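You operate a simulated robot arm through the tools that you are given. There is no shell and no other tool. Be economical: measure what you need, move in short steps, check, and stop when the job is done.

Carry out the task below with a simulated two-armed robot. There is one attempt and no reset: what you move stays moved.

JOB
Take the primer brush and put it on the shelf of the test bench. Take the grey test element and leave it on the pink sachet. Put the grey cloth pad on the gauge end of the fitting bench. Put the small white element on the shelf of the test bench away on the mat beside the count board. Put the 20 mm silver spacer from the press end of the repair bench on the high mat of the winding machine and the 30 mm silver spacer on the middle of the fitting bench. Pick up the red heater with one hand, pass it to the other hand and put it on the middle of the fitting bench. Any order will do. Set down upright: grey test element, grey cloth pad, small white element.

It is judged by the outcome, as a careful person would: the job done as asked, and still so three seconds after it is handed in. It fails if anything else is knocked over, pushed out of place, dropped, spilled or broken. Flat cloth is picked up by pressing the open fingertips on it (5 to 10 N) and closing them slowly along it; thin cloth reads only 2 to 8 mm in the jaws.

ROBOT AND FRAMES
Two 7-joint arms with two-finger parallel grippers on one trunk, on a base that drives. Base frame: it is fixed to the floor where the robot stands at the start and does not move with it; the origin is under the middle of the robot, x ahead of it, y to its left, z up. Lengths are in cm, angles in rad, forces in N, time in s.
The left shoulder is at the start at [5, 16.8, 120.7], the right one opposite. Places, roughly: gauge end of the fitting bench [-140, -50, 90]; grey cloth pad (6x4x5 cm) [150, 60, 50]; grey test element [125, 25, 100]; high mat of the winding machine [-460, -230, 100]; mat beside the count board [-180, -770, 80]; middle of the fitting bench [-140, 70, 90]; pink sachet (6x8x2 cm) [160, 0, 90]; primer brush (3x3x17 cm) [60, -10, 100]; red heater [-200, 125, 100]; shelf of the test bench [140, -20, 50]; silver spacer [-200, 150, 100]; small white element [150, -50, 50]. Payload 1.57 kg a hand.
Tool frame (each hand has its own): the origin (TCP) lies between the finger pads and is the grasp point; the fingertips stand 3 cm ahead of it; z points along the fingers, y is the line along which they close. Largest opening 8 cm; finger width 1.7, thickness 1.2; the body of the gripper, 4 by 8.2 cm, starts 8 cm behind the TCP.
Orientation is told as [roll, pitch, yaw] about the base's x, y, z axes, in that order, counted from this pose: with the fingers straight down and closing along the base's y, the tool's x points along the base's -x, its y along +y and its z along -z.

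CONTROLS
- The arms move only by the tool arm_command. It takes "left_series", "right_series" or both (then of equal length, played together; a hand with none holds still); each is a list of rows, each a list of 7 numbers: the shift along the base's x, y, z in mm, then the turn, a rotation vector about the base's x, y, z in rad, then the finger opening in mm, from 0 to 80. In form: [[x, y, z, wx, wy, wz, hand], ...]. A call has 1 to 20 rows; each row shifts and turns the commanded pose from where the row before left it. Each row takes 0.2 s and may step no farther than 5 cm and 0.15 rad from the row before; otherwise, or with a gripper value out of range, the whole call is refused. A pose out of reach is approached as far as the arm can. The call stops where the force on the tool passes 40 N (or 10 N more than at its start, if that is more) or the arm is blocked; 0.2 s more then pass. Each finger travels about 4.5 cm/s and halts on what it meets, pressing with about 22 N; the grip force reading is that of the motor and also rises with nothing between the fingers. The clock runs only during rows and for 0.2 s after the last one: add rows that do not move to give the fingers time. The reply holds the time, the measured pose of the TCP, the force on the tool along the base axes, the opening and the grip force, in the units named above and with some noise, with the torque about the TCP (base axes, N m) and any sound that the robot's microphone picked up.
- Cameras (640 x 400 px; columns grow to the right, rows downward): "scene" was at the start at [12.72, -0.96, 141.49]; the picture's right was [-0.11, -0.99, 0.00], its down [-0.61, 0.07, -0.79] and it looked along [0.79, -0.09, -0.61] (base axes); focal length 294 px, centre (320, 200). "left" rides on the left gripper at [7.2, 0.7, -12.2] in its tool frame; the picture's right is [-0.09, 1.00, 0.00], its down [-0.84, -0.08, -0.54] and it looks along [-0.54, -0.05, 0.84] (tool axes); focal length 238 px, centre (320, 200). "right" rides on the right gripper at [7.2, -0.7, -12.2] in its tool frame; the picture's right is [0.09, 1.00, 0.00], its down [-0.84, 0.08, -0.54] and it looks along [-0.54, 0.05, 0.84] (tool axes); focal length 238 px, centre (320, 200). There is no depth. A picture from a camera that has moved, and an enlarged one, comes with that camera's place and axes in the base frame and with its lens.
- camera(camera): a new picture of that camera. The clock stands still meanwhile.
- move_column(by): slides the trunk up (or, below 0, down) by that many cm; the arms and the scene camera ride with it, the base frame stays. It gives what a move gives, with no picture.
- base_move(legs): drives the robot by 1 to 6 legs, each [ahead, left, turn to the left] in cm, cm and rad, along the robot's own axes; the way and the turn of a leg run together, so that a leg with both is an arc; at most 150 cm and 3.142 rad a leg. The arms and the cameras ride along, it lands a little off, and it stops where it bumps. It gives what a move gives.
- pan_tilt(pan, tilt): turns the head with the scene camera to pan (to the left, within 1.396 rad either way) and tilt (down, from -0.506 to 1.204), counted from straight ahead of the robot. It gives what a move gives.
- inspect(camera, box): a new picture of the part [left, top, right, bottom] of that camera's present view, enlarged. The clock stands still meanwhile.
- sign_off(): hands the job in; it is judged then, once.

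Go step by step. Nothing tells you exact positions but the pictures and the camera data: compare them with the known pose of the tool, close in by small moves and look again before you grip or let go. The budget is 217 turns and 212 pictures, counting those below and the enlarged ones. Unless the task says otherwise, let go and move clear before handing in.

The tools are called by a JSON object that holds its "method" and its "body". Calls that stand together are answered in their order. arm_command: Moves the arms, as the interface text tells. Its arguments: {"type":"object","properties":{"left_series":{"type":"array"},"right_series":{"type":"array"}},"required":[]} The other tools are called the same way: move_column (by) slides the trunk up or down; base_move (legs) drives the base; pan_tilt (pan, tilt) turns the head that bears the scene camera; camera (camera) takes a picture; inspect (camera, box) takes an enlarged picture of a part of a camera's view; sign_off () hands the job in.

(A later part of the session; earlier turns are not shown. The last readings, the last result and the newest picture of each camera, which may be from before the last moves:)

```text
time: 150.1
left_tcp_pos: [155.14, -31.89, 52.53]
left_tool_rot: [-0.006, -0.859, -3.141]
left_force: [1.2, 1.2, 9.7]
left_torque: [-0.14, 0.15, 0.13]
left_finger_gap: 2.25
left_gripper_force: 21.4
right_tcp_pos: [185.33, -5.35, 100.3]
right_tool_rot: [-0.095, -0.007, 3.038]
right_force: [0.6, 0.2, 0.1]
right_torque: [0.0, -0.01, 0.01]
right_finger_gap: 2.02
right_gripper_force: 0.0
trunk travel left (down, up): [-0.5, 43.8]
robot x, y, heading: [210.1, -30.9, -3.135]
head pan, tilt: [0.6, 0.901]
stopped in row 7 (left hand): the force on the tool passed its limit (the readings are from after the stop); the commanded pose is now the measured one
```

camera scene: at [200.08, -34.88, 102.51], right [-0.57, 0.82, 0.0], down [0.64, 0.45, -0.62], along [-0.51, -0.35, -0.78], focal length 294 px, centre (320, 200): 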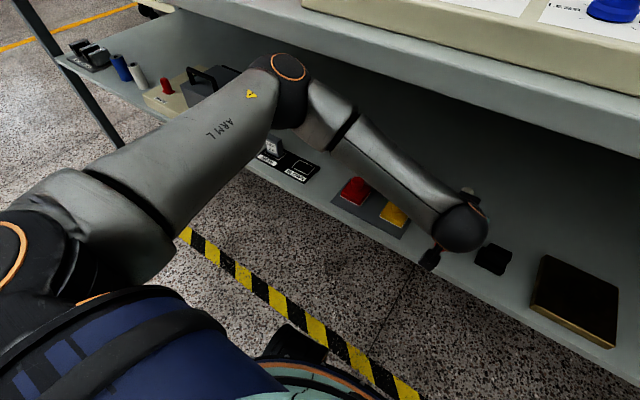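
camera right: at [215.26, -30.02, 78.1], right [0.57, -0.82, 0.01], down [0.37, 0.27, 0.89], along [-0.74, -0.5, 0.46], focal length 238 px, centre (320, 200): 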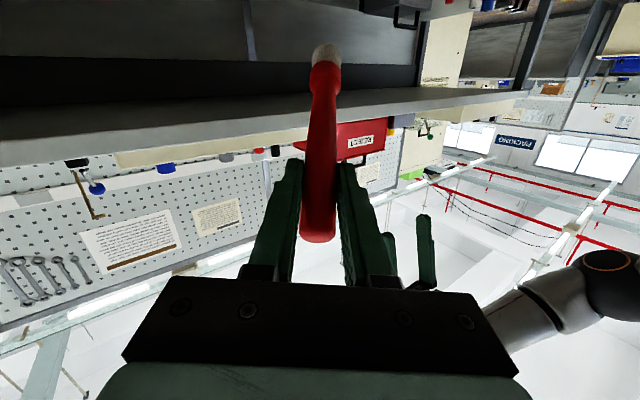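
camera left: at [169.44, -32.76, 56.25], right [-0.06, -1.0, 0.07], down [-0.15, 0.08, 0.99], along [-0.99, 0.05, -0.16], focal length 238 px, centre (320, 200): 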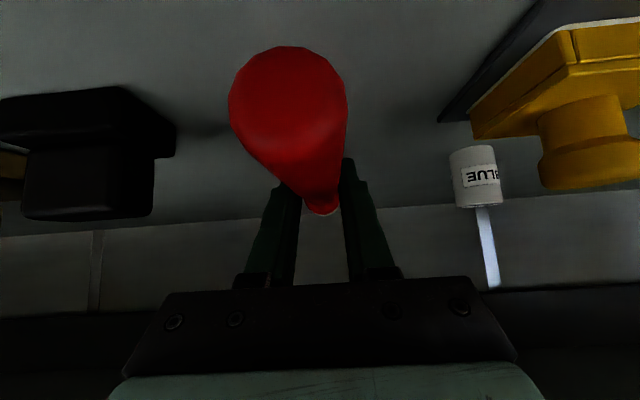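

The hand is in contact with the shelf. I open slowly, then withdraw straight back along the tool axis.

{"method": "arm_command", "body": {"left_series": [[0, 0, 1, 0, 0, 0, 24], [0, 0, 0, 0, 0, 0, 27], [0, 0, 0, 0, 0, 0, 32], [0, 0, 0, 0, 0, 0, 38], [0, 0, 0, 0, 0, 0, 44], [0, 0, 0, 0, 0, 0, 44]]}}

{"method": "camera", "body": {"camera": "left"}}

```text
time: 151.5
left_tcp_pos: [155.53, -31.68, 52.7]
left_tool_rot: [-0.005, -0.857, 3.139]
left_force: [-1.7, 12.6, 14.9]
left_torque: [0.05, 0.28, -0.33]
left_finger_gap: 3.24
left_gripper_force: 0.0
right_tcp_pos: [185.28, -5.29, 100.23]
right_tool_rot: [-0.094, -0.006, 3.038]
right_force: [0.2, -0.4, 0.3]
right_torque: [0.03, 0.01, 0.02]
right_finger_gap: 2.0
right_gripper_force: 0.1
trunk travel left (down, up): [-0.5, 43.8]
robot x, y, heading: [210.15, -30.28, -3.132]
head pan, tilt: [0.6, 0.901]
```

```text
148 pictures are left
camera left: at [169.32, -32.48, 55.13], right [-0.07, -1.0, 0.07], down [-0.14, 0.07, 0.99], along [-0.99, 0.06, -0.14], focal length 238 px, centre (320, 200)
```

left: 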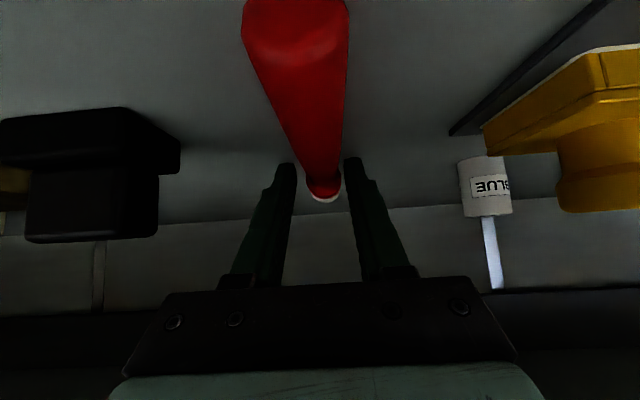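

The brush is down. I lift the fingers a little, open more, and retreat.

{"method": "arm_command", "body": {"left_series": [[0, 0, 5, 0, 0, 0, 32], [0, 0, 5, 0, 0, 0, 40], [0, 0, 5, 0, 0, 0, 50], [0, 0, 10, 0, 0, 0, 50], [0, 0, 20, 0, 0, 0, 50], [0, 0, 15, 0, 0, 0, 50], [20, 0, 0, 0, 0, 0, 50], [30, 0, 0, 0, 0, 0, 50], [0, 0, 0, 0, 0, 0, 50]]}}

{"method": "camera", "body": {"camera": "left"}}

```text
time: 153.5
left_tcp_pos: [160.51, -31.93, 58.43]
left_tool_rot: [-0.003, -0.856, -3.142]
left_force: [0.3, 0.1, -0.3]
left_torque: [0.01, 0.01, 0.01]
left_finger_gap: 4.98
left_gripper_force: 0.1
right_tcp_pos: [185.22, -5.34, 100.39]
right_tool_rot: [-0.095, -0.006, 3.037]
right_force: [0.3, 0.0, -0.3]
right_torque: [0.01, -0.01, 0.0]
right_finger_gap: 2.01
right_gripper_force: 0.0
trunk travel left (down, up): [-0.5, 43.8]
robot x, y, heading: [210.18, -30.64, -3.135]
head pan, tilt: [0.6, 0.901]
```

```text
147 pictures are left
camera left: at [174.33, -32.64, 61.04], right [-0.06, -1.0, 0.07], down [-0.14, 0.08, 0.99], along [-0.99, 0.05, -0.14], focal length 238 px, centre (320, 200)
```

left: 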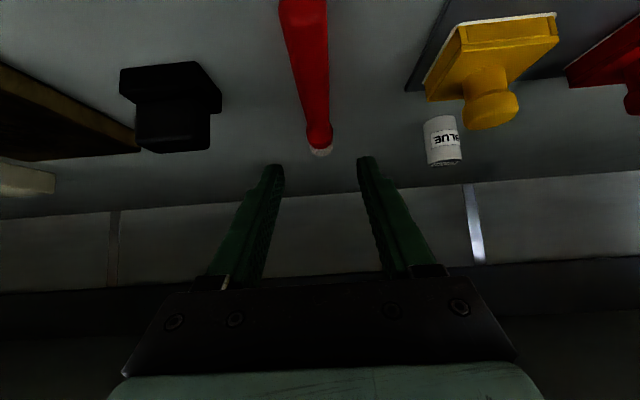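

The brush lies safely on the shelf. Next the small white element at about (149.7,-44.9), behind the two switches: I bring the left hand over at height, slightly yawed so its camera goes between the knobs.

{"method": "arm_command", "body": {"left_series": [[0, 0, 20, 0, 0, 0, 55], [0, 0, 15, 0, 0, 0, 55], [0, -35, 0, 0, 0, -0.06, 60], [0, -35, 0, 0, 0, -0.06, 60], [0, -35, 0, 0, 0, -0.05, 60], [0, -24, 0, 0, 0, 0, 60], [0, 0, 0, 0, 0, 0, 60]]}}

{"method": "camera", "body": {"camera": "left"}}

{"method": "camera", "body": {"camera": "scene"}}

```text
time: 155.1
left_tcp_pos: [160.4, -44.94, 61.89]
left_tool_rot: [-0.001, -0.853, 2.971]
left_force: [-0.1, 0.2, -0.5]
left_torque: [0.0, 0.02, -0.01]
left_finger_gap: 5.98
left_gripper_force: 0.0
right_tcp_pos: [185.27, -5.35, 100.28]
right_tool_rot: [-0.095, -0.006, 3.036]
right_force: [-0.3, 0.9, -0.2]
right_torque: [-0.02, -0.03, -0.01]
right_finger_gap: 2.0
right_gripper_force: 0.1
trunk travel left (down, up): [-0.5, 43.8]
robot x, y, heading: [210.15, -30.83, -3.135]
head pan, tilt: [0.6, 0.901]
```

```text
146 pictures are left
camera left: at [173.99, -47.94, 64.47], right [-0.23, -0.97, 0.07], down [-0.13, 0.1, 0.99], along [-0.97, 0.22, -0.15], focal length 238 px, centre (320, 200)
```

left: 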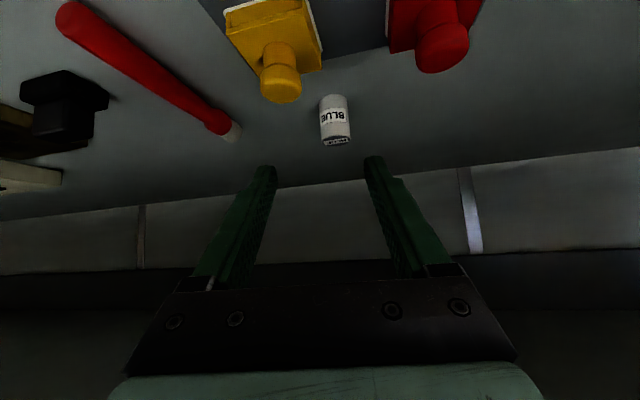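

```text
145 pictures are left
camera scene: at [200.11, -34.9, 102.51], right [-0.57, 0.82, 0.0], down [0.64, 0.45, -0.62], along [-0.51, -0.35, -0.78], focal length 294 px, centre (320, 200)
```

scene: 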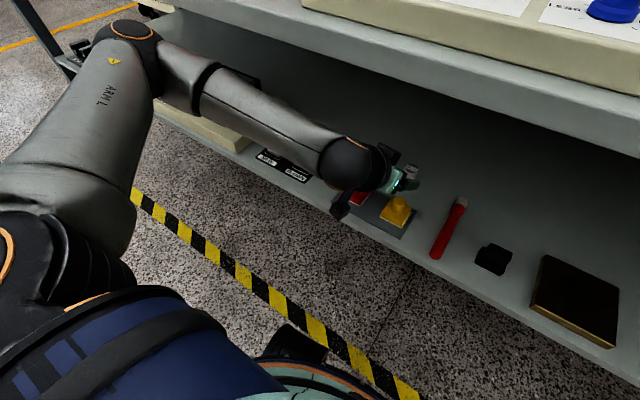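

The element is centred between the fingers. I move in over it, then down.

{"method": "arm_command", "body": {"left_series": [[-25, 1, 0, 0, 0, 0, 60], [-25, 1, 0, 0, 0, 0, 60], [-25, 0, 0, 0, 0, 0, 60], [-22, 0, 0, 0, 0, 0, 60], [0, 0, -20, 0, 0, 0, 60], [0, 0, -20, 0, 0, 0, 60], [0, 0, 0, 0, 0, 0, 60]]}}

{"method": "camera", "body": {"camera": "left"}}

{"method": "camera", "body": {"camera": "scene"}}

```text
time: 156.7
left_tcp_pos: [150.65, -44.9, 57.88]
left_tool_rot: [-0.001, -0.852, 2.972]
left_force: [-0.7, -0.3, 0.1]
left_torque: [-0.02, 0.0, 0.0]
left_finger_gap: 5.99
left_gripper_force: 0.1
right_tcp_pos: [185.23, -5.29, 100.25]
right_tool_rot: [-0.096, -0.004, 3.036]
right_force: [-1.5, -0.6, -0.6]
right_torque: [0.0, -0.04, 0.02]
right_finger_gap: 1.99
right_gripper_force: 0.1
trunk travel left (down, up): [-0.5, 43.8]
robot x, y, heading: [210.44, -30.37, -3.135]
head pan, tilt: [0.6, 0.901]
```

```text
144 pictures are left
camera left: at [164.13, -47.77, 60.47], right [-0.23, -0.97, 0.07], down [-0.13, 0.1, 0.99], along [-0.97, 0.22, -0.14], focal length 238 px, centre (320, 200)
```

left: 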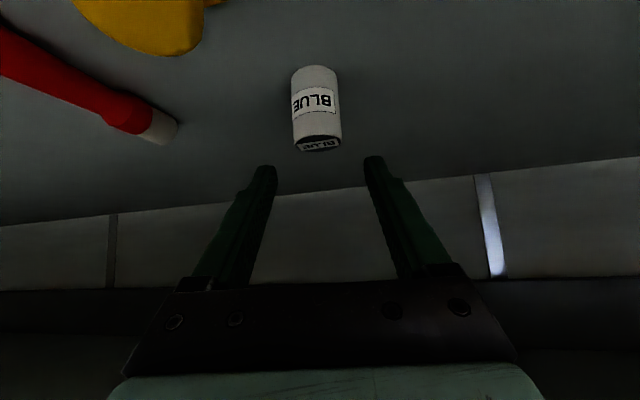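

```text
143 pictures are left
camera scene: at [200.11, -34.89, 102.51], right [-0.57, 0.82, 0.0], down [0.64, 0.45, -0.62], along [-0.51, -0.35, -0.78], focal length 294 px, centre (320, 200)
```

scene: 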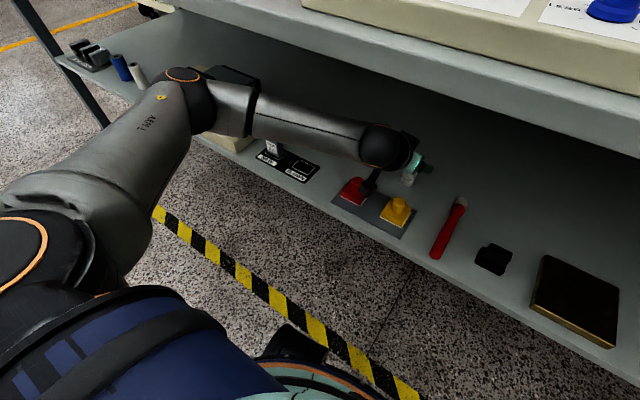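

Centred. I lower 3 cm and close.

{"method": "arm_command", "body": {"left_series": [[0, 0, -17, 0, 0, 0, 60], [0, 0, -17, 0, 0, 0, 60], [0, 0, 0, 0, 0, 0, 60]]}}

{"method": "camera", "body": {"camera": "left"}}

{"method": "inspect", "body": {"camera": "scene", "box": [140, 40, 460, 240]}}

```text
time: 157.5
left_tcp_pos: [150.69, -44.64, 54.48]
left_tool_rot: [-0.001, -0.854, 2.971]
left_force: [0.6, -0.1, 0.0]
left_torque: [-0.01, -0.02, 0.0]
left_finger_gap: 5.99
left_gripper_force: 0.1
right_tcp_pos: [185.27, -5.27, 100.34]
right_tool_rot: [-0.096, -0.005, 3.036]
right_force: [0.1, 0.2, 1.1]
right_torque: [-0.02, 0.03, 0.0]
right_finger_gap: 1.98
right_gripper_force: 0.3
trunk travel left (down, up): [-0.5, 43.8]
robot x, y, heading: [210.42, -30.69, -3.134]
head pan, tilt: [0.6, 0.901]
```

```text
142 pictures are left
camera left: at [164.19, -47.74, 57.07], right [-0.23, -0.97, 0.07], down [-0.13, 0.1, 0.99], along [-0.97, 0.22, -0.15], focal length 238 px, centre (320, 200)
```

left: 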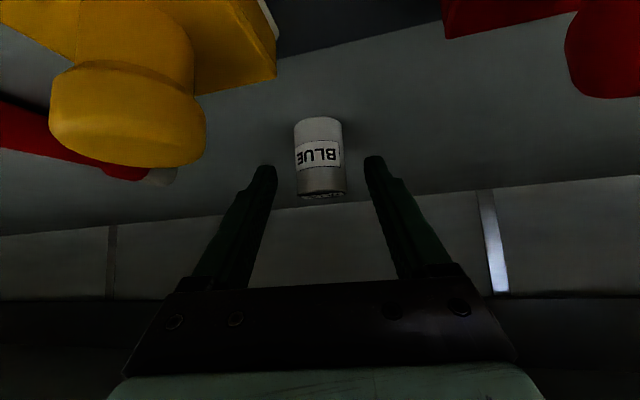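

```text
2.00 times, centred on (300, 140) of scene
camera zoom: at [200.11, -34.89, 102.51], right [-0.57, 0.82, 0.0], down [0.64, 0.45, -0.62], along [-0.51, -0.35, -0.78], focal length 588 px, centre (360, 320)
```

zoom: 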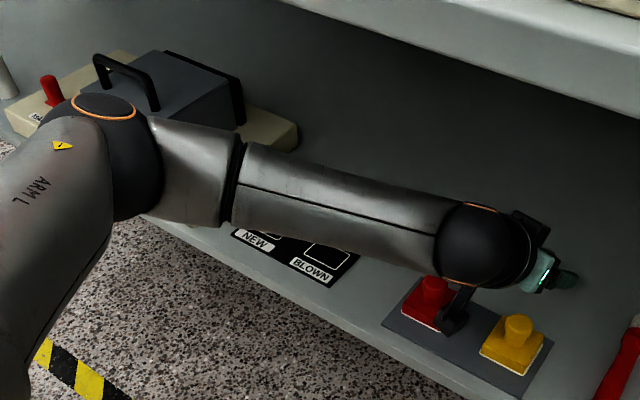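

Good clearance between the knobs; I close the fingers here.

{"method": "arm_command", "body": {"left_series": [[0, 0, 0, 0, 0, 0, 45], [0, 0, 0, 0, 0, 0, 35], [0, 0, 0, 0, 0, 0, 25], [0, 0, 0, 0, 0, 0, 15], [0, 0, 0, 0, 0, 0, 15], [0, 0, 0, 0, 0, 0, 15]]}}

{"method": "camera", "body": {"camera": "left"}}

```text
time: 158.9
left_tcp_pos: [150.62, -44.75, 54.48]
left_tool_rot: [-0.002, -0.853, 2.972]
left_force: [-0.3, -0.7, 0.1]
left_torque: [-0.01, -0.01, 0.04]
left_finger_gap: 3.04
left_gripper_force: 22.4
right_tcp_pos: [185.25, -5.36, 100.28]
right_tool_rot: [-0.096, -0.006, 3.037]
right_force: [0.0, 0.2, -0.5]
right_torque: [0.01, -0.03, 0.04]
right_finger_gap: 1.99
right_gripper_force: 0.1
trunk travel left (down, up): [-0.5, 43.8]
robot x, y, heading: [210.2, -30.74, -3.137]
head pan, tilt: [0.6, 0.901]
```

```text
140 pictures are left
camera left: at [164.2, -47.75, 57.08], right [-0.23, -0.97, 0.07], down [-0.13, 0.1, 0.99], along [-0.97, 0.22, -0.15], focal length 238 px, centre (320, 200)
```

left: 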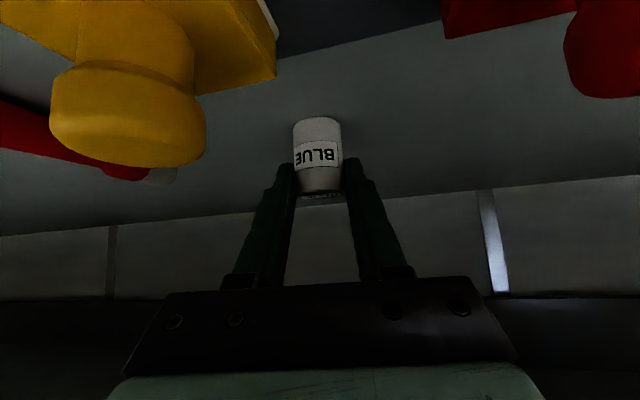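

Gripped. I lift and withdraw.

{"method": "arm_command", "body": {"left_series": [[0, 0, 15, 0, 0, 0, 15], [0, 0, 20, 0, 0, 0, 15], [0, 0, 20, 0, 0, 0, 15], [30, 0, 0, 0, 0, 0, 15], [30, 0, 0, 0, 0, 0, 15], [30, 0, 0, 0, 0, 0, 15], [30, 0, 0, 0, 0, 0, 15]]}}

{"method": "base_move", "body": {"legs": [[-40, 0, 0]]}}

{"method": "pan_tilt", "body": {"pan": 0.0, "tilt": 0.65}}

{"method": "camera", "body": {"camera": "scene"}}

{"method": "camera", "body": {"camera": "left"}}

```text
time: 160.5
left_tcp_pos: [162.71, -44.78, 60.0]
left_tool_rot: [-0.003, -0.853, 2.972]
left_force: [-0.2, -0.3, 0.5]
left_torque: [0.0, -0.01, -0.01]
left_finger_gap: 3.01
left_gripper_force: 21.7
right_tcp_pos: [185.33, -5.37, 100.38]
right_tool_rot: [-0.096, -0.005, 3.038]
right_force: [-0.4, 0.3, 0.5]
right_torque: [-0.04, -0.04, 0.02]
right_finger_gap: 2.0
right_gripper_force: 0.1
trunk travel left (down, up): [-0.5, 43.8]
robot x, y, heading: [210.22, -30.41, -3.135]
head pan, tilt: [0.6, 0.901]
```

```text
time: 163.0
left_tcp_pos: [202.38, -44.38, 59.88]
left_tool_rot: [0.001, -0.853, 2.969]
left_force: [0.2, -0.3, -0.4]
left_torque: [-0.05, 0.02, 0.02]
left_finger_gap: 3.05
left_gripper_force: 22.2
right_tcp_pos: [224.95, -5.02, 100.31]
right_tool_rot: [-0.097, -0.003, 3.032]
right_force: [-0.6, 0.2, 0.4]
right_torque: [0.0, -0.02, -0.01]
right_finger_gap: 2.02
right_gripper_force: 0.1
trunk travel left (down, up): [-0.5, 43.8]
robot x, y, heading: [250.15, -30.11, -3.137]
head pan, tilt: [0.6, 0.901]
```

```text
time: 164.0
left_tcp_pos: [202.34, -44.55, 60.01]
left_tool_rot: [-0.002, -0.851, 2.971]
left_force: [0.3, -0.2, -0.9]
left_torque: [0.01, 0.04, 0.02]
left_finger_gap: 3.04
left_gripper_force: 21.7
right_tcp_pos: [225.04, -5.06, 100.23]
right_tool_rot: [-0.095, -0.005, 3.035]
right_force: [0.0, -0.2, 0.2]
right_torque: [-0.02, -0.02, -0.05]
right_finger_gap: 2.0
right_gripper_force: 0.0
trunk travel left (down, up): [-0.5, 43.8]
robot x, y, heading: [249.78, -30.37, -3.135]
head pan, tilt: [0.0, 0.649]
```

```text
139 pictures are left
camera scene: at [237.32, -30.38, 104.56], right [-0.01, 1.0, 0.0], down [0.6, 0.0, -0.8], along [-0.8, -0.01, -0.6], focal length 294 px, centre (320, 200)
```

scene: 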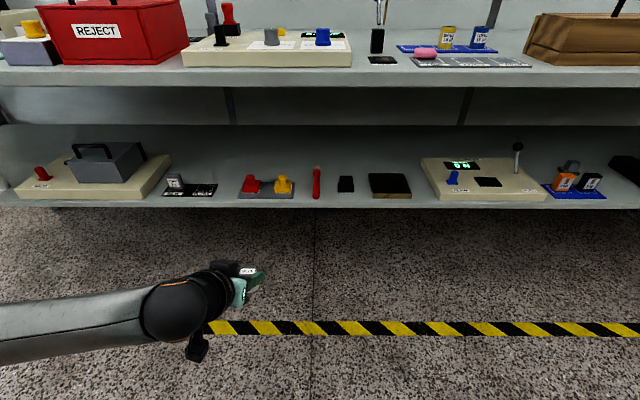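

```text
138 pictures are left
camera left: at [215.88, -47.42, 62.55], right [-0.23, -0.97, 0.07], down [-0.13, 0.1, 0.99], along [-0.96, 0.22, -0.15], focal length 238 px, centre (320, 200)
```

left: 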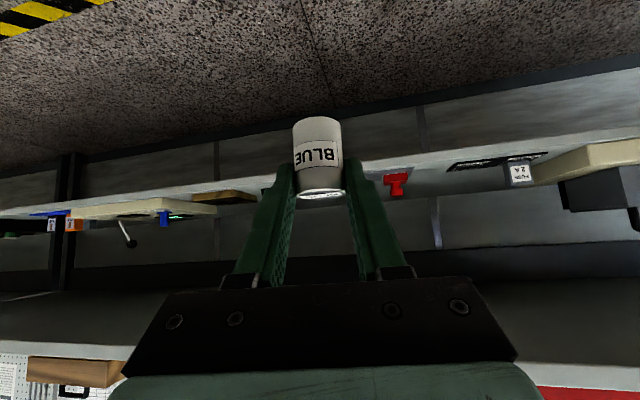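

The white element is held upright. Now the grey test element: I raise the trunk fully and move over to see behind the wooden box.

{"method": "move_column", "body": {"by": 43}}

{"method": "base_move", "body": {"legs": [[25, -52, 0]]}}

{"method": "pan_tilt", "body": {"pan": -0.1, "tilt": 0.75}}

{"method": "camera", "body": {"camera": "scene"}}

{"method": "inspect", "body": {"camera": "scene", "box": [220, 80, 420, 205]}}

```text
refused: 43 is not a number from -40 to 40
```

```text
time: 167.2
left_tcp_pos: [176.98, 7.01, 60.01]
left_tool_rot: [-0.001, -0.853, 2.977]
left_force: [-0.1, -0.2, -0.7]
left_torque: [-0.02, 0.0, 0.0]
left_finger_gap: 3.06
left_gripper_force: 21.6
right_tcp_pos: [199.45, 46.52, 100.24]
right_tool_rot: [-0.096, -0.006, 3.042]
right_force: [0.3, 0.4, -1.1]
right_torque: [0.05, 0.0, 0.02]
right_finger_gap: 2.01
right_gripper_force: 0.0
trunk travel left (down, up): [-0.5, 43.8]
robot x, y, heading: [224.46, 21.38, -3.13]
head pan, tilt: [0.0, 0.649]
```

```text
time: 167.9
left_tcp_pos: [177.02, 6.98, 59.88]
left_tool_rot: [-0.003, -0.853, 2.977]
left_force: [-0.2, -0.4, -0.5]
left_torque: [-0.02, 0.0, 0.0]
left_finger_gap: 3.03
left_gripper_force: 21.7
right_tcp_pos: [199.43, 46.44, 100.24]
right_tool_rot: [-0.096, -0.006, 3.041]
right_force: [0.0, -1.1, 0.0]
right_torque: [-0.02, 0.01, 0.01]
right_finger_gap: 2.0
right_gripper_force: 0.1
trunk travel left (down, up): [-0.5, 43.8]
robot x, y, heading: [224.72, 21.14, -3.135]
head pan, tilt: [-0.099, 0.75]
```

```text
137 pictures are left
camera scene: at [212.34, 22.06, 103.7], right [0.09, 1.0, 0.0], down [0.68, -0.06, -0.73], along [-0.73, 0.06, -0.68], focal length 294 px, centre (320, 200)
```

scene: 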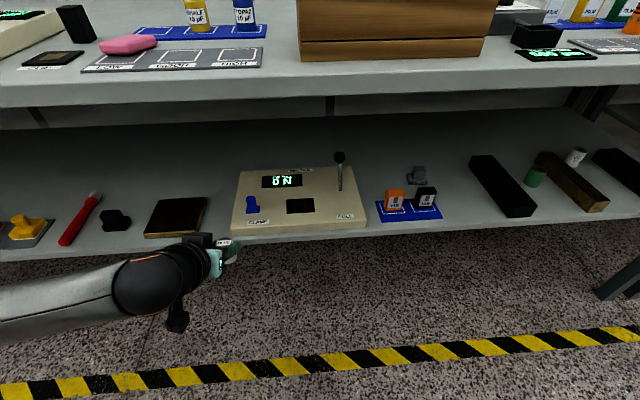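

```text
3.20 times, centred on (320, 142) of scene
camera zoom: at [212.34, 22.06, 103.7], right [0.09, 1.0, 0.0], down [0.68, -0.06, -0.73], along [-0.73, 0.06, -0.68], focal length 940 px, centre (320, 384)
```

zoom: 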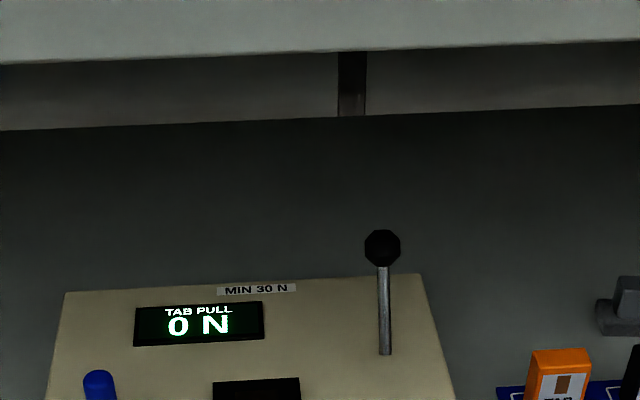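

The column raise was refused (max 40), so the trunk is still low. I back off and raise it by 40.

{"method": "base_move", "body": {"legs": [[-22, 0, 0]]}}

{"method": "move_column", "body": {"by": 40}}

{"method": "camera", "body": {"camera": "scene"}}

{"method": "inspect", "body": {"camera": "scene", "box": [200, 60, 440, 210]}}

```text
time: 169.6
left_tcp_pos: [198.98, 7.28, 60.03]
left_tool_rot: [-0.002, -0.855, 2.976]
left_force: [-0.3, 0.4, -0.5]
left_torque: [0.0, 0.01, -0.02]
left_finger_gap: 3.04
left_gripper_force: 21.5
right_tcp_pos: [221.42, 46.68, 100.3]
right_tool_rot: [-0.096, -0.006, 3.041]
right_force: [0.1, -0.4, 0.4]
right_torque: [0.0, -0.06, 0.02]
right_finger_gap: 2.01
right_gripper_force: 0.1
trunk travel left (down, up): [-0.5, 43.8]
robot x, y, heading: [246.35, 21.38, -3.129]
head pan, tilt: [-0.099, 0.75]
```

```text
time: 173.4
left_tcp_pos: [198.94, 7.24, 99.96]
left_tool_rot: [-0.001, -0.855, 2.977]
left_force: [-0.2, 0.1, -1.1]
left_torque: [-0.01, 0.0, -0.01]
left_finger_gap: 3.06
left_gripper_force: 21.8
right_tcp_pos: [221.44, 46.79, 140.24]
right_tool_rot: [-0.096, -0.004, 3.039]
right_force: [0.2, 0.1, 0.0]
right_torque: [0.04, -0.02, 0.02]
right_finger_gap: 2.0
right_gripper_force: 0.0
trunk travel left (down, up): [-40.5, 3.8]
robot x, y, heading: [246.88, 21.66, -3.128]
head pan, tilt: [-0.099, 0.75]
```

```text
135 pictures are left
camera scene: at [234.34, 22.3, 143.7], right [0.09, 1.0, 0.0], down [0.68, -0.06, -0.73], along [-0.73, 0.06, -0.68], focal length 294 px, centre (320, 200)
```

scene: 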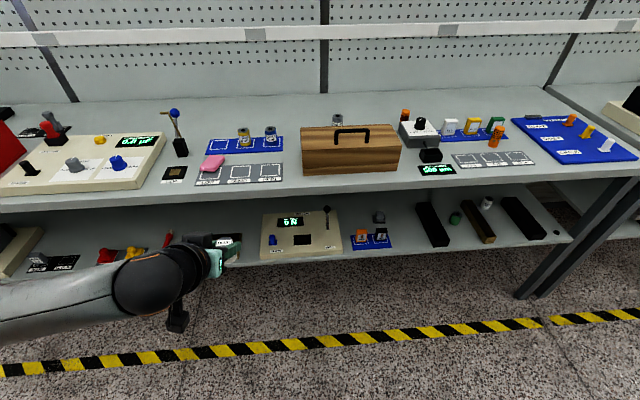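

```text
2.67 times, centred on (320, 135) of scene
camera zoom: at [234.34, 22.3, 143.7], right [0.09, 1.0, 0.0], down [0.68, -0.06, -0.73], along [-0.73, 0.06, -0.68], focal length 784 px, centre (320, 373)
```

zoom: 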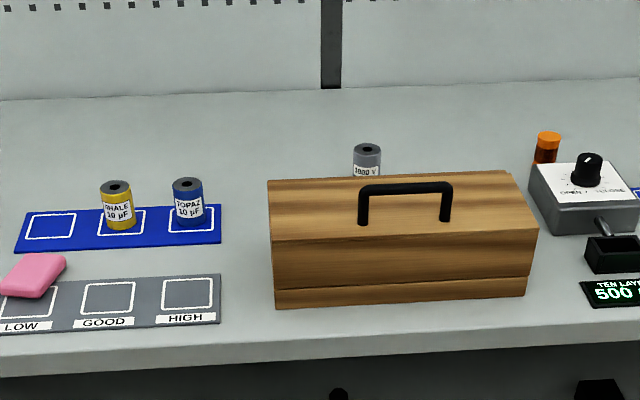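

The test element ("1000 V", grey) stands behind the box at about (136.5, 37), top z≈93.5. I retract the left hand with the white element, square up the right hand with a 0.42 rad forward tilt, and set the trunk so the reach is longest.

{"method": "arm_command", "body": {"right_series": [[0, 0, 0, 0, 0, 0.1, 60], [0, 0, 0, -0.096, 0, 0, 60], [0, 0, 0, 0, 0.14, 0, 60], [0, 0, 0, 0, 0.14, 0, 60], [0, 0, 0, 0, 0.14, 0, 60], [0, 0, 0, 0, 0, 0, 60]], "left_series": [[30, 0, 20, 0, -0.08, 0, 15], [30, 0, 20, 0, -0.08, 0, 15], [30, 0, 20, 0, -0.08, 0, 15], [30, 0, 20, 0, -0.08, 0, 15], [30, 0, 20, 0, -0.08, 0, 15], [0, 0, 20, 0, 0, 0, 15]]}}

{"method": "move_column", "body": {"by": -6}}

{"method": "base_move", "body": {"legs": [[38, 0, -0.012]]}}

{"method": "camera", "body": {"camera": "scene"}}

{"method": "camera", "body": {"camera": "right"}}

```text
time: 174.8
left_tcp_pos: [212.61, 7.61, 112.27]
left_tool_rot: [-0.071, -0.455, 3.021]
left_force: [0.7, 0.3, -0.2]
left_torque: [0.01, 0.0, -0.02]
left_finger_gap: 3.05
left_gripper_force: 21.9
left hand out of reach, approached as far as the arm can: row 4, 5
right_tcp_pos: [221.4, 46.69, 140.41]
right_tool_rot: [0.001, -0.427, 3.141]
right_force: [-0.6, 0.9, -0.2]
right_torque: [-0.02, -0.05, -0.01]
right_finger_gap: 6.01
right_gripper_force: 0.2
trunk travel left (down, up): [-40.5, 3.8]
robot x, y, heading: [246.64, 21.77, -3.126]
head pan, tilt: [-0.099, 0.75]
```

```text
time: 175.8
left_tcp_pos: [212.7, 7.59, 106.27]
left_tool_rot: [-0.072, -0.458, 3.022]
left_force: [-0.1, 0.5, 0.1]
left_torque: [-0.01, 0.01, -0.02]
left_finger_gap: 3.04
left_gripper_force: 22.0
right_tcp_pos: [221.5, 46.59, 134.32]
right_tool_rot: [0.001, -0.426, 3.139]
right_force: [-0.1, 0.2, -0.2]
right_torque: [-0.01, -0.02, 0.0]
right_finger_gap: 6.0
right_gripper_force: 0.0
trunk travel left (down, up): [-34.5, 9.8]
robot x, y, heading: [246.3, 21.64, -3.131]
head pan, tilt: [-0.099, 0.75]
```

```text
time: 178.2
left_tcp_pos: [174.33, 7.75, 106.26]
left_tool_rot: [-0.072, -0.456, 3.008]
left_force: [-0.3, -0.2, -0.9]
left_torque: [-0.01, -0.06, -0.01]
left_finger_gap: 3.0
left_gripper_force: 22.6
right_tcp_pos: [183.67, 46.86, 134.43]
right_tool_rot: [-0.002, -0.425, 3.128]
right_force: [0.4, 0.4, 0.0]
right_torque: [-0.03, -0.02, -0.02]
right_finger_gap: 5.99
right_gripper_force: 0.2
trunk travel left (down, up): [-34.5, 9.8]
robot x, y, heading: [208.13, 21.6, 3.142]
head pan, tilt: [-0.099, 0.75]
```

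```text
133 pictures are left
camera scene: at [196.28, 22.23, 137.7], right [0.1, 0.99, 0.0], down [0.68, -0.07, -0.73], along [-0.73, 0.07, -0.68], focal length 294 px, centre (320, 200)
```

scene: 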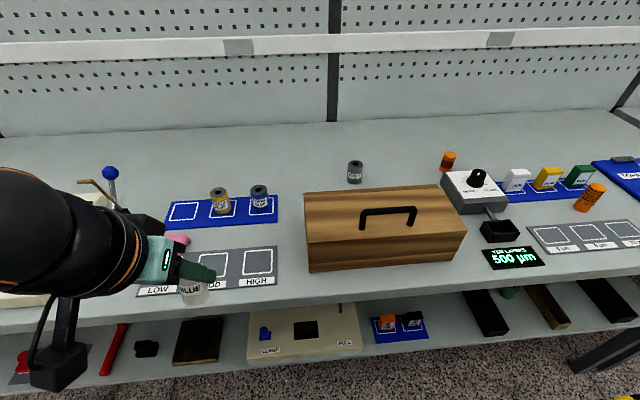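

```text
132 pictures are left
camera right: at [195.18, 47.32, 142.56], right [0.07, -1.0, -0.04], down [-0.54, -0.07, 0.84], along [-0.84, -0.04, -0.54], focal length 238 px, centre (320, 200)
```

right: 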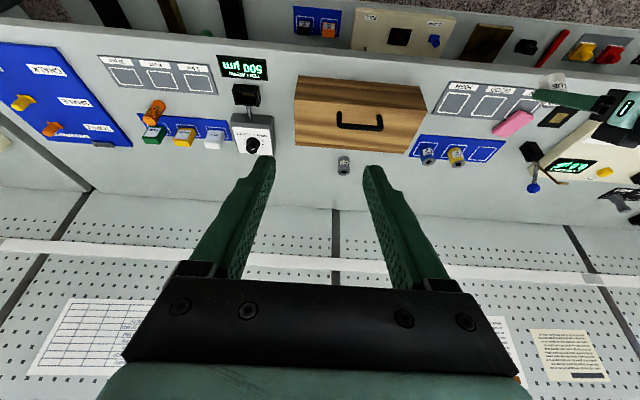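

Element confirmed at about (136.5, 37), z 88–93.6; box back edge x≈151. I drive 17 cm closer and bring the right hand above it.

{"method": "base_move", "body": {"legs": [[16, 0, 0]]}}

{"method": "arm_command", "body": {"right_series": [[-40, -14, 0, 0, 0, 0, 60], [-40, -14, 0, 0, 0, 0, 60], [-40, -14, 0, 0, 0, 0, 60], [-40, -14, 0, 0, 0, 0, 60], [-40, -14, 0, 0, 0, 0, 60], [-40, -14, -20, 0, 0, 0, 60], [-40, -14, -25, 0, 0, 0, 60], [-20, 0, -40, 0, 0, 0, 60], [0, 0, -40, 0, 0, 0, 60], [0, 0, -40, 0, 0, 0, 60], [0, 0, 0, 0, 0, 0, 60]]}}

{"method": "camera", "body": {"camera": "right"}}

{"method": "camera", "body": {"camera": "scene"}}

```text
time: 179.7
left_tcp_pos: [158.47, 7.79, 106.13]
left_tool_rot: [-0.072, -0.458, 3.008]
left_force: [0.3, -0.3, -0.5]
left_torque: [0.02, -0.06, -0.02]
left_finger_gap: 3.05
left_gripper_force: 22.1
right_tcp_pos: [167.67, 46.81, 134.35]
right_tool_rot: [0.0, -0.426, 3.129]
right_force: [-0.5, 0.3, 0.1]
right_torque: [-0.01, -0.01, 0.01]
right_finger_gap: 5.98
right_gripper_force: 0.1
trunk travel left (down, up): [-34.5, 9.8]
robot x, y, heading: [192.34, 21.42, -3.142]
head pan, tilt: [-0.099, 0.75]
```

```text
time: 182.1
left_tcp_pos: [158.47, 7.83, 106.29]
left_tool_rot: [-0.073, -0.457, 3.007]
left_force: [-0.1, 0.5, -0.8]
left_torque: [-0.02, 0.0, 0.0]
left_finger_gap: 3.02
left_gripper_force: 21.7
right_tcp_pos: [139.27, 41.8, 116.82]
right_tool_rot: [-0.001, -0.426, 3.128]
right_force: [-0.4, -0.6, 0.8]
right_torque: [0.03, -0.01, -0.03]
right_finger_gap: 6.01
right_gripper_force: 0.1
right hand out of reach, approached as far as the arm can: row 5, 6, 7
trunk travel left (down, up): [-34.5, 9.8]
robot x, y, heading: [192.66, 21.44, -3.143]
head pan, tilt: [-0.099, 0.75]
```

```text
131 pictures are left
camera right: at [150.91, 42.21, 125.07], right [0.07, -1.0, -0.04], down [-0.54, -0.07, 0.84], along [-0.84, -0.04, -0.54], focal length 238 px, centre (320, 200)
```

right: 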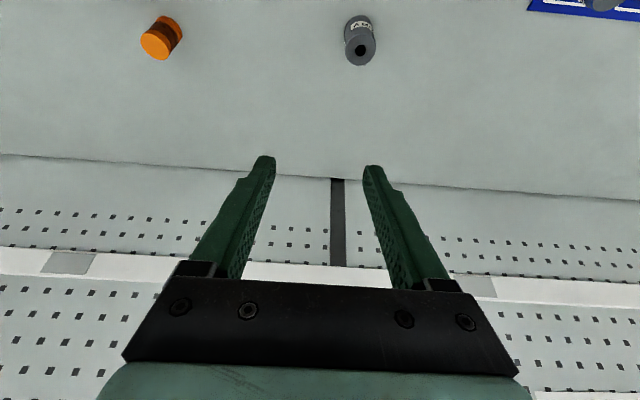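

```text
130 pictures are left
camera scene: at [180.34, 22.23, 137.7], right [0.1, 1.0, 0.0], down [0.68, -0.07, -0.73], along [-0.73, 0.07, -0.68], focal length 294 px, centre (320, 200)
```

scene: 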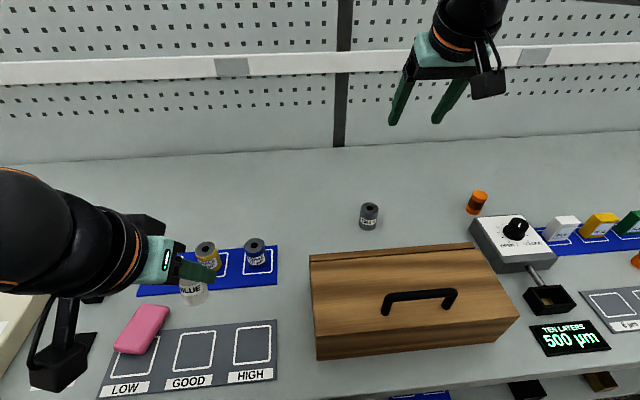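

Refined element position ≈(137, 37.4). I reduce tilt to 0.3 so the camera clears the box, line up and lower partway.

{"method": "arm_command", "body": {"right_series": [[0, -22, 0, 0, -0.06, 0, 60], [-5, -22, 0, 0, -0.06, 0, 60], [-10, 0, -30, 0, 0, 0, 60], [0, 0, -40, 0, 0, 0, 60], [0, 0, -40, 0, 0, 0, 60], [0, 0, -50, 0, 0, 0, 60], [0, 0, 0, 0, 0, 0, 60]]}}

{"method": "camera", "body": {"camera": "right"}}

{"method": "camera", "body": {"camera": "scene"}}

```text
time: 183.7
left_tcp_pos: [158.5, 7.76, 106.28]
left_tool_rot: [-0.073, -0.458, 3.009]
left_force: [-0.2, -0.1, -0.4]
left_torque: [0.01, -0.02, 0.02]
left_finger_gap: 3.02
left_gripper_force: 22.0
right_tcp_pos: [137.95, 39.51, 100.61]
right_tool_rot: [-0.002, -0.307, 3.129]
right_force: [0.2, -0.5, -0.4]
right_torque: [-0.02, 0.0, -0.02]
right_finger_gap: 5.99
right_gripper_force: 0.1
right hand out of reach, approached as far as the arm can: row 2
trunk travel left (down, up): [-34.5, 9.8]
robot x, y, heading: [192.09, 21.19, -3.147]
head pan, tilt: [-0.099, 0.75]
```

```text
129 pictures are left
camera right: at [148.41, 40.05, 110.2], right [0.08, -1.0, -0.03], down [-0.64, -0.07, 0.77], along [-0.77, -0.04, -0.64], focal length 238 px, centre (320, 200)
```

right: 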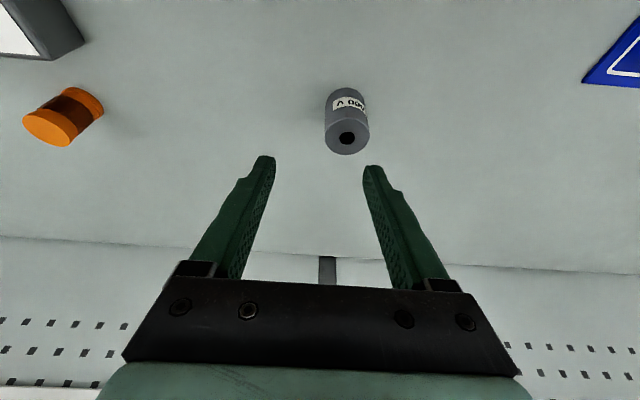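

```text
128 pictures are left
camera scene: at [180.36, 22.21, 137.71], right [0.1, 1.0, 0.0], down [0.68, -0.07, -0.73], along [-0.73, 0.07, -0.68], focal length 294 px, centre (320, 200)
```

scene: 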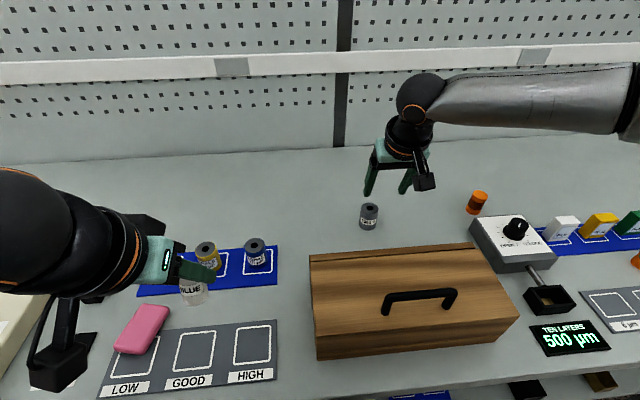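

Slight correction of -2.1 cm in y, then down and grip.

{"method": "arm_command", "body": {"right_series": [[-5, -21, 0, 0, 0, 0, 60], [0, 0, -25, 0, 0, 0, 60], [0, 0, -25, 0, 0, 0, 60], [0, 0, -22, 0, 0, 0, 60], [0, 0, 0, 0, 0, 0, 60]]}}

{"method": "camera", "body": {"camera": "right"}}

```text
time: 184.9
left_tcp_pos: [158.65, 7.77, 106.34]
left_tool_rot: [-0.072, -0.46, 3.01]
left_force: [0.3, 0.5, -1.0]
left_torque: [0.0, 0.02, -0.01]
left_finger_gap: 3.04
left_gripper_force: 22.2
right_tcp_pos: [139.43, 39.77, 95.87]
right_tool_rot: [0.013, -0.331, 3.126]
right_force: [1.0, -0.1, 13.1]
right_torque: [-0.42, 0.13, 0.0]
right_finger_gap: 5.99
right_gripper_force: 0.4
right hand out of reach, approached as far as the arm can: row 1, 2, 3, 4
trunk travel left (down, up): [-34.5, 9.8]
robot x, y, heading: [192.43, 21.13, -3.144]
head pan, tilt: [-0.099, 0.75]
stopped in row 5 (right hand): the force on the tool passed its limit (the readings are from after the stop); the commanded pose is now the measured one
```

```text
127 pictures are left
camera right: at [150.09, 40.51, 105.11], right [0.08, -1.0, -0.02], down [-0.62, -0.06, 0.79], along [-0.78, -0.05, -0.62], focal length 238 px, centre (320, 200)
```

right: 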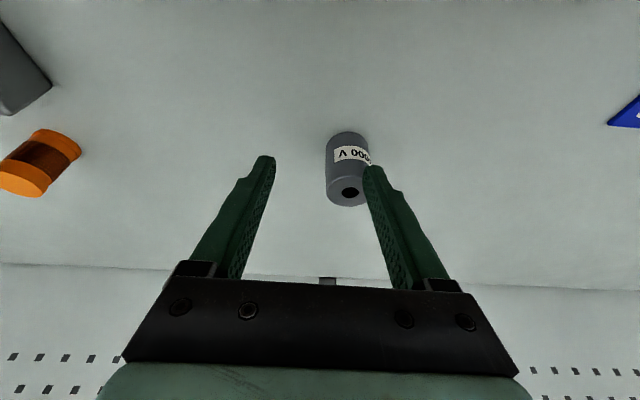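

The arm was out of reach and a fingertip touched the element's top; I go straight up, then bring the base a bit closer.

{"method": "arm_command", "body": {"right_series": [[0, 0, 20, 0, 0, 0, 60], [0, 0, 30, 0, 0, 0, 60], [0, 0, 30, 0, 0, 0, 60], [0, 0, 0, 0, 0, 0, 60]]}}

{"method": "base_move", "body": {"legs": [[2.5, 0, 0]]}}

{"method": "camera", "body": {"camera": "right"}}

{"method": "camera", "body": {"camera": "scene"}}

```text
time: 185.9
left_tcp_pos: [158.42, 7.83, 106.21]
left_tool_rot: [-0.072, -0.458, 3.01]
left_force: [0.5, 0.4, 0.4]
left_torque: [0.0, 0.01, 0.02]
left_finger_gap: 3.05
left_gripper_force: 21.8
right_tcp_pos: [139.4, 39.86, 103.46]
right_tool_rot: [0.011, -0.324, 3.129]
right_force: [0.3, 0.3, 0.3]
right_torque: [0.03, -0.01, 0.0]
right_finger_gap: 6.02
right_gripper_force: 0.1
trunk travel left (down, up): [-34.5, 9.8]
robot x, y, heading: [192.47, 21.36, -3.145]
head pan, tilt: [-0.099, 0.75]
```

```text
time: 186.7
left_tcp_pos: [155.95, 7.74, 106.2]
left_tool_rot: [-0.073, -0.455, 3.009]
left_force: [-0.1, 0.0, -0.6]
left_torque: [-0.02, -0.01, -0.03]
left_finger_gap: 3.05
left_gripper_force: 22.5
right_tcp_pos: [136.76, 39.88, 103.33]
right_tool_rot: [0.009, -0.323, 3.126]
right_force: [-0.1, 0.2, 0.7]
right_torque: [0.01, -0.01, 0.02]
right_finger_gap: 5.99
right_gripper_force: 0.0
trunk travel left (down, up): [-34.5, 9.8]
robot x, y, heading: [189.76, 21.35, -3.142]
head pan, tilt: [-0.099, 0.75]
```

```text
126 pictures are left
camera right: at [147.45, 40.56, 112.77], right [0.08, -1.0, -0.02], down [-0.62, -0.06, 0.78], along [-0.78, -0.05, -0.62], focal length 238 px, centre (320, 200)
```

right: 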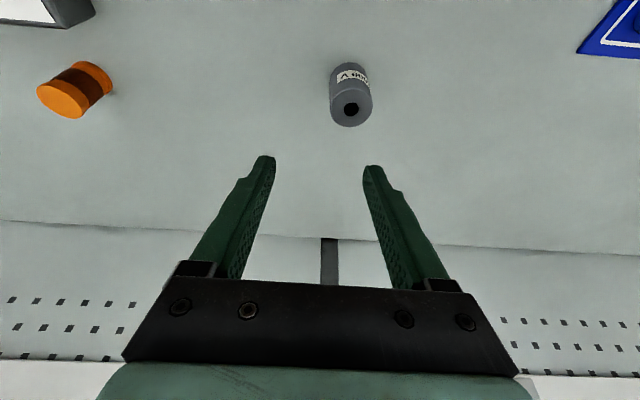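

```text
125 pictures are left
camera scene: at [177.72, 22.22, 137.69], right [0.1, 1.0, 0.0], down [0.68, -0.07, -0.73], along [-0.73, 0.07, -0.68], focal length 294 px, centre (320, 200)
```

scene: 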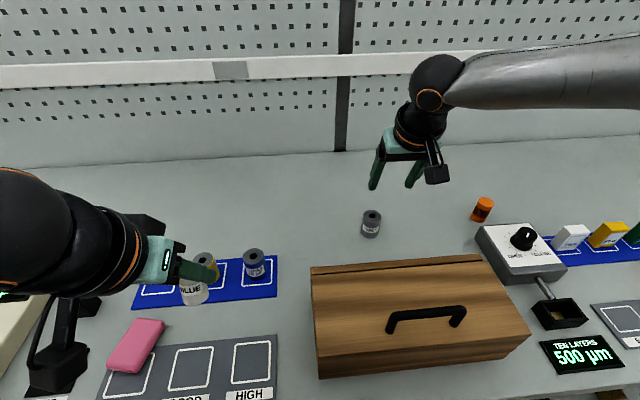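

I sidestep the base 2.4 cm so the hand is right over the element, and check.

{"method": "base_move", "body": {"legs": [[0, 2.4, 0]]}}

{"method": "arm_command", "body": {"right_series": [[2, 0, -20, 0, 0, 0, 60], [2, 0, -20, 0, 0, 0, 60], [0, 0, 0, 0, 0, 0, 60]]}}

{"method": "camera", "body": {"camera": "right"}}

```text
time: 187.5
left_tcp_pos: [156.0, 5.43, 106.25]
left_tool_rot: [-0.072, -0.457, 3.008]
left_force: [0.8, 0.1, 0.0]
left_torque: [0.03, -0.01, -0.02]
left_finger_gap: 3.04
left_gripper_force: 21.8
right_tcp_pos: [136.96, 37.49, 103.43]
right_tool_rot: [0.009, -0.324, 3.128]
right_force: [-0.6, -0.1, -0.7]
right_torque: [0.05, 0.0, -0.01]
right_finger_gap: 6.0
right_gripper_force: 0.1
trunk travel left (down, up): [-34.5, 9.8]
robot x, y, heading: [190.14, 19.1, -3.14]
head pan, tilt: [-0.099, 0.75]
```

```text
time: 188.3
left_tcp_pos: [156.03, 5.4, 106.21]
left_tool_rot: [-0.071, -0.458, 3.008]
left_force: [-0.2, -0.4, -1.1]
left_torque: [0.01, -0.01, 0.02]
left_finger_gap: 3.05
left_gripper_force: 21.9
right_tcp_pos: [137.37, 37.54, 99.5]
right_tool_rot: [0.01, -0.326, 3.127]
right_force: [0.1, 0.0, 0.4]
right_torque: [-0.01, -0.01, 0.02]
right_finger_gap: 6.0
right_gripper_force: 0.0
trunk travel left (down, up): [-34.5, 9.8]
robot x, y, heading: [189.75, 18.71, -3.145]
head pan, tilt: [-0.099, 0.75]
```

```text
124 pictures are left
camera right: at [147.96, 38.18, 108.82], right [0.08, -1.0, -0.02], down [-0.62, -0.06, 0.78], along [-0.78, -0.05, -0.62], focal length 238 px, centre (320, 200)
```

right: 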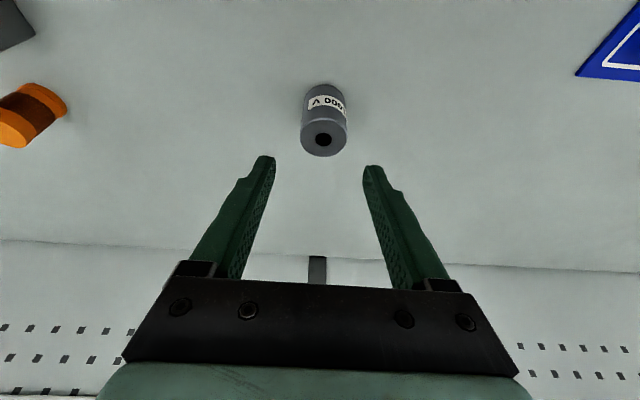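

Centred. Down 6.7 cm in checked steps, then close.

{"method": "arm_command", "body": {"right_series": [[0, 0, -22, 0, 0, 0, 60], [0, 0, -22, 0, 0, 0, 60], [0, 0, -23, 0, 0, 0, 60], [0, 0, 0, 0, 0, 0, 60]]}}

{"method": "camera", "body": {"camera": "right"}}

{"method": "camera", "body": {"camera": "scene"}}

```text
time: 189.3
left_tcp_pos: [156.02, 5.38, 106.3]
left_tool_rot: [-0.07, -0.456, 3.008]
left_force: [0.1, 0.1, 0.4]
left_torque: [-0.01, -0.02, 0.0]
left_finger_gap: 3.05
left_gripper_force: 22.1
right_tcp_pos: [137.77, 38.1, 93.1]
right_tool_rot: [0.01, -0.324, 3.128]
right_force: [0.5, -0.3, 0.4]
right_torque: [0.0, 0.0, -0.02]
right_finger_gap: 6.0
right_gripper_force: 0.1
right hand out of reach, approached as far as the arm can: row 3
trunk travel left (down, up): [-34.5, 9.8]
robot x, y, heading: [190.27, 18.54, -3.14]
head pan, tilt: [-0.099, 0.75]
```

```text
123 pictures are left
camera right: at [148.45, 38.76, 102.49], right [0.08, -1.0, -0.02], down [-0.62, -0.06, 0.78], along [-0.78, -0.05, -0.62], focal length 238 px, centre (320, 200)
```

right: 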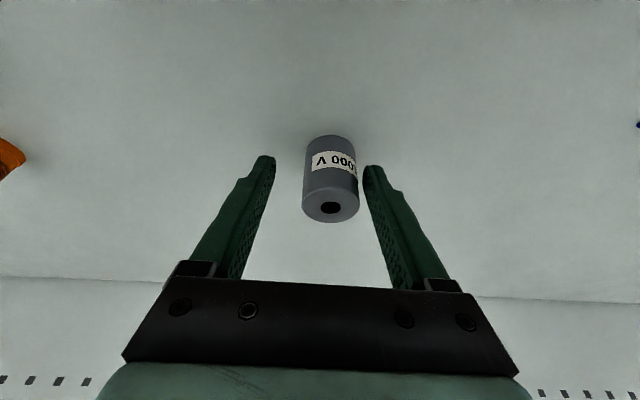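

```text
122 pictures are left
camera scene: at [177.84, 19.83, 137.7], right [0.1, 1.0, 0.0], down [0.68, -0.07, -0.73], along [-0.73, 0.07, -0.68], focal length 294 px, centre (320, 200)
```

scene: 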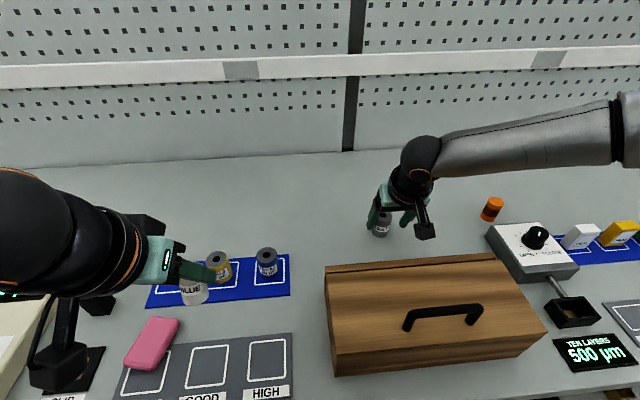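

Slightly off-centre (0.6 cm); I sidestep the base by that and close slowly.

{"method": "base_move", "body": {"legs": [[0, 0.6, 0]]}}

{"method": "arm_command", "body": {"right_series": [[0, 0, 0, 0, 0, 0, 50], [0, 0, 0, 0, 0, 0, 42], [0, 0, 0, 0, 0, 0, 36], [0, 0, 0, 0, 0, 0, 30], [0, 0, 0, 0, 0, 0, 20], [0, 0, 0, 0, 0, 0, 15], [0, 0, 0, 0, 0, 0, 15]]}}

{"method": "camera", "body": {"camera": "right"}}

```text
time: 190.1
left_tcp_pos: [155.92, 4.69, 106.23]
left_tool_rot: [-0.073, -0.458, 3.009]
left_force: [-0.2, 0.3, -0.5]
left_torque: [-0.01, 0.04, 0.03]
left_finger_gap: 3.04
left_gripper_force: 22.7
right_tcp_pos: [137.86, 37.5, 93.08]
right_tool_rot: [0.011, -0.325, 3.127]
right_force: [-0.1, 0.2, -0.2]
right_torque: [0.04, -0.02, 0.0]
right_finger_gap: 5.98
right_gripper_force: 0.1
trunk travel left (down, up): [-34.5, 9.8]
robot x, y, heading: [189.96, 18.53, -3.14]
head pan, tilt: [-0.099, 0.75]
```

```text
time: 191.7
left_tcp_pos: [156.0, 4.82, 106.33]
left_tool_rot: [-0.072, -0.457, 3.011]
left_force: [0.0, 0.4, 0.0]
left_torque: [0.03, -0.02, -0.01]
left_finger_gap: 3.03
left_gripper_force: 22.0
right_tcp_pos: [137.8, 37.41, 93.25]
right_tool_rot: [0.011, -0.324, 3.128]
right_force: [0.7, 0.8, 0.4]
right_torque: [0.05, 0.03, -0.01]
right_finger_gap: 3.63
right_gripper_force: 22.3
trunk travel left (down, up): [-34.5, 9.8]
robot x, y, heading: [189.7, 18.57, -3.14]
head pan, tilt: [-0.099, 0.75]
```

```text
121 pictures are left
camera right: at [148.45, 38.17, 102.53], right [0.08, -1.0, -0.02], down [-0.62, -0.06, 0.78], along [-0.78, -0.05, -0.62], focal length 238 px, centre (320, 200)
```

right: 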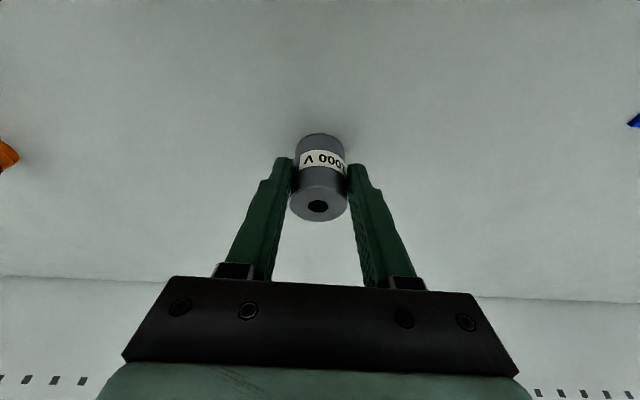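

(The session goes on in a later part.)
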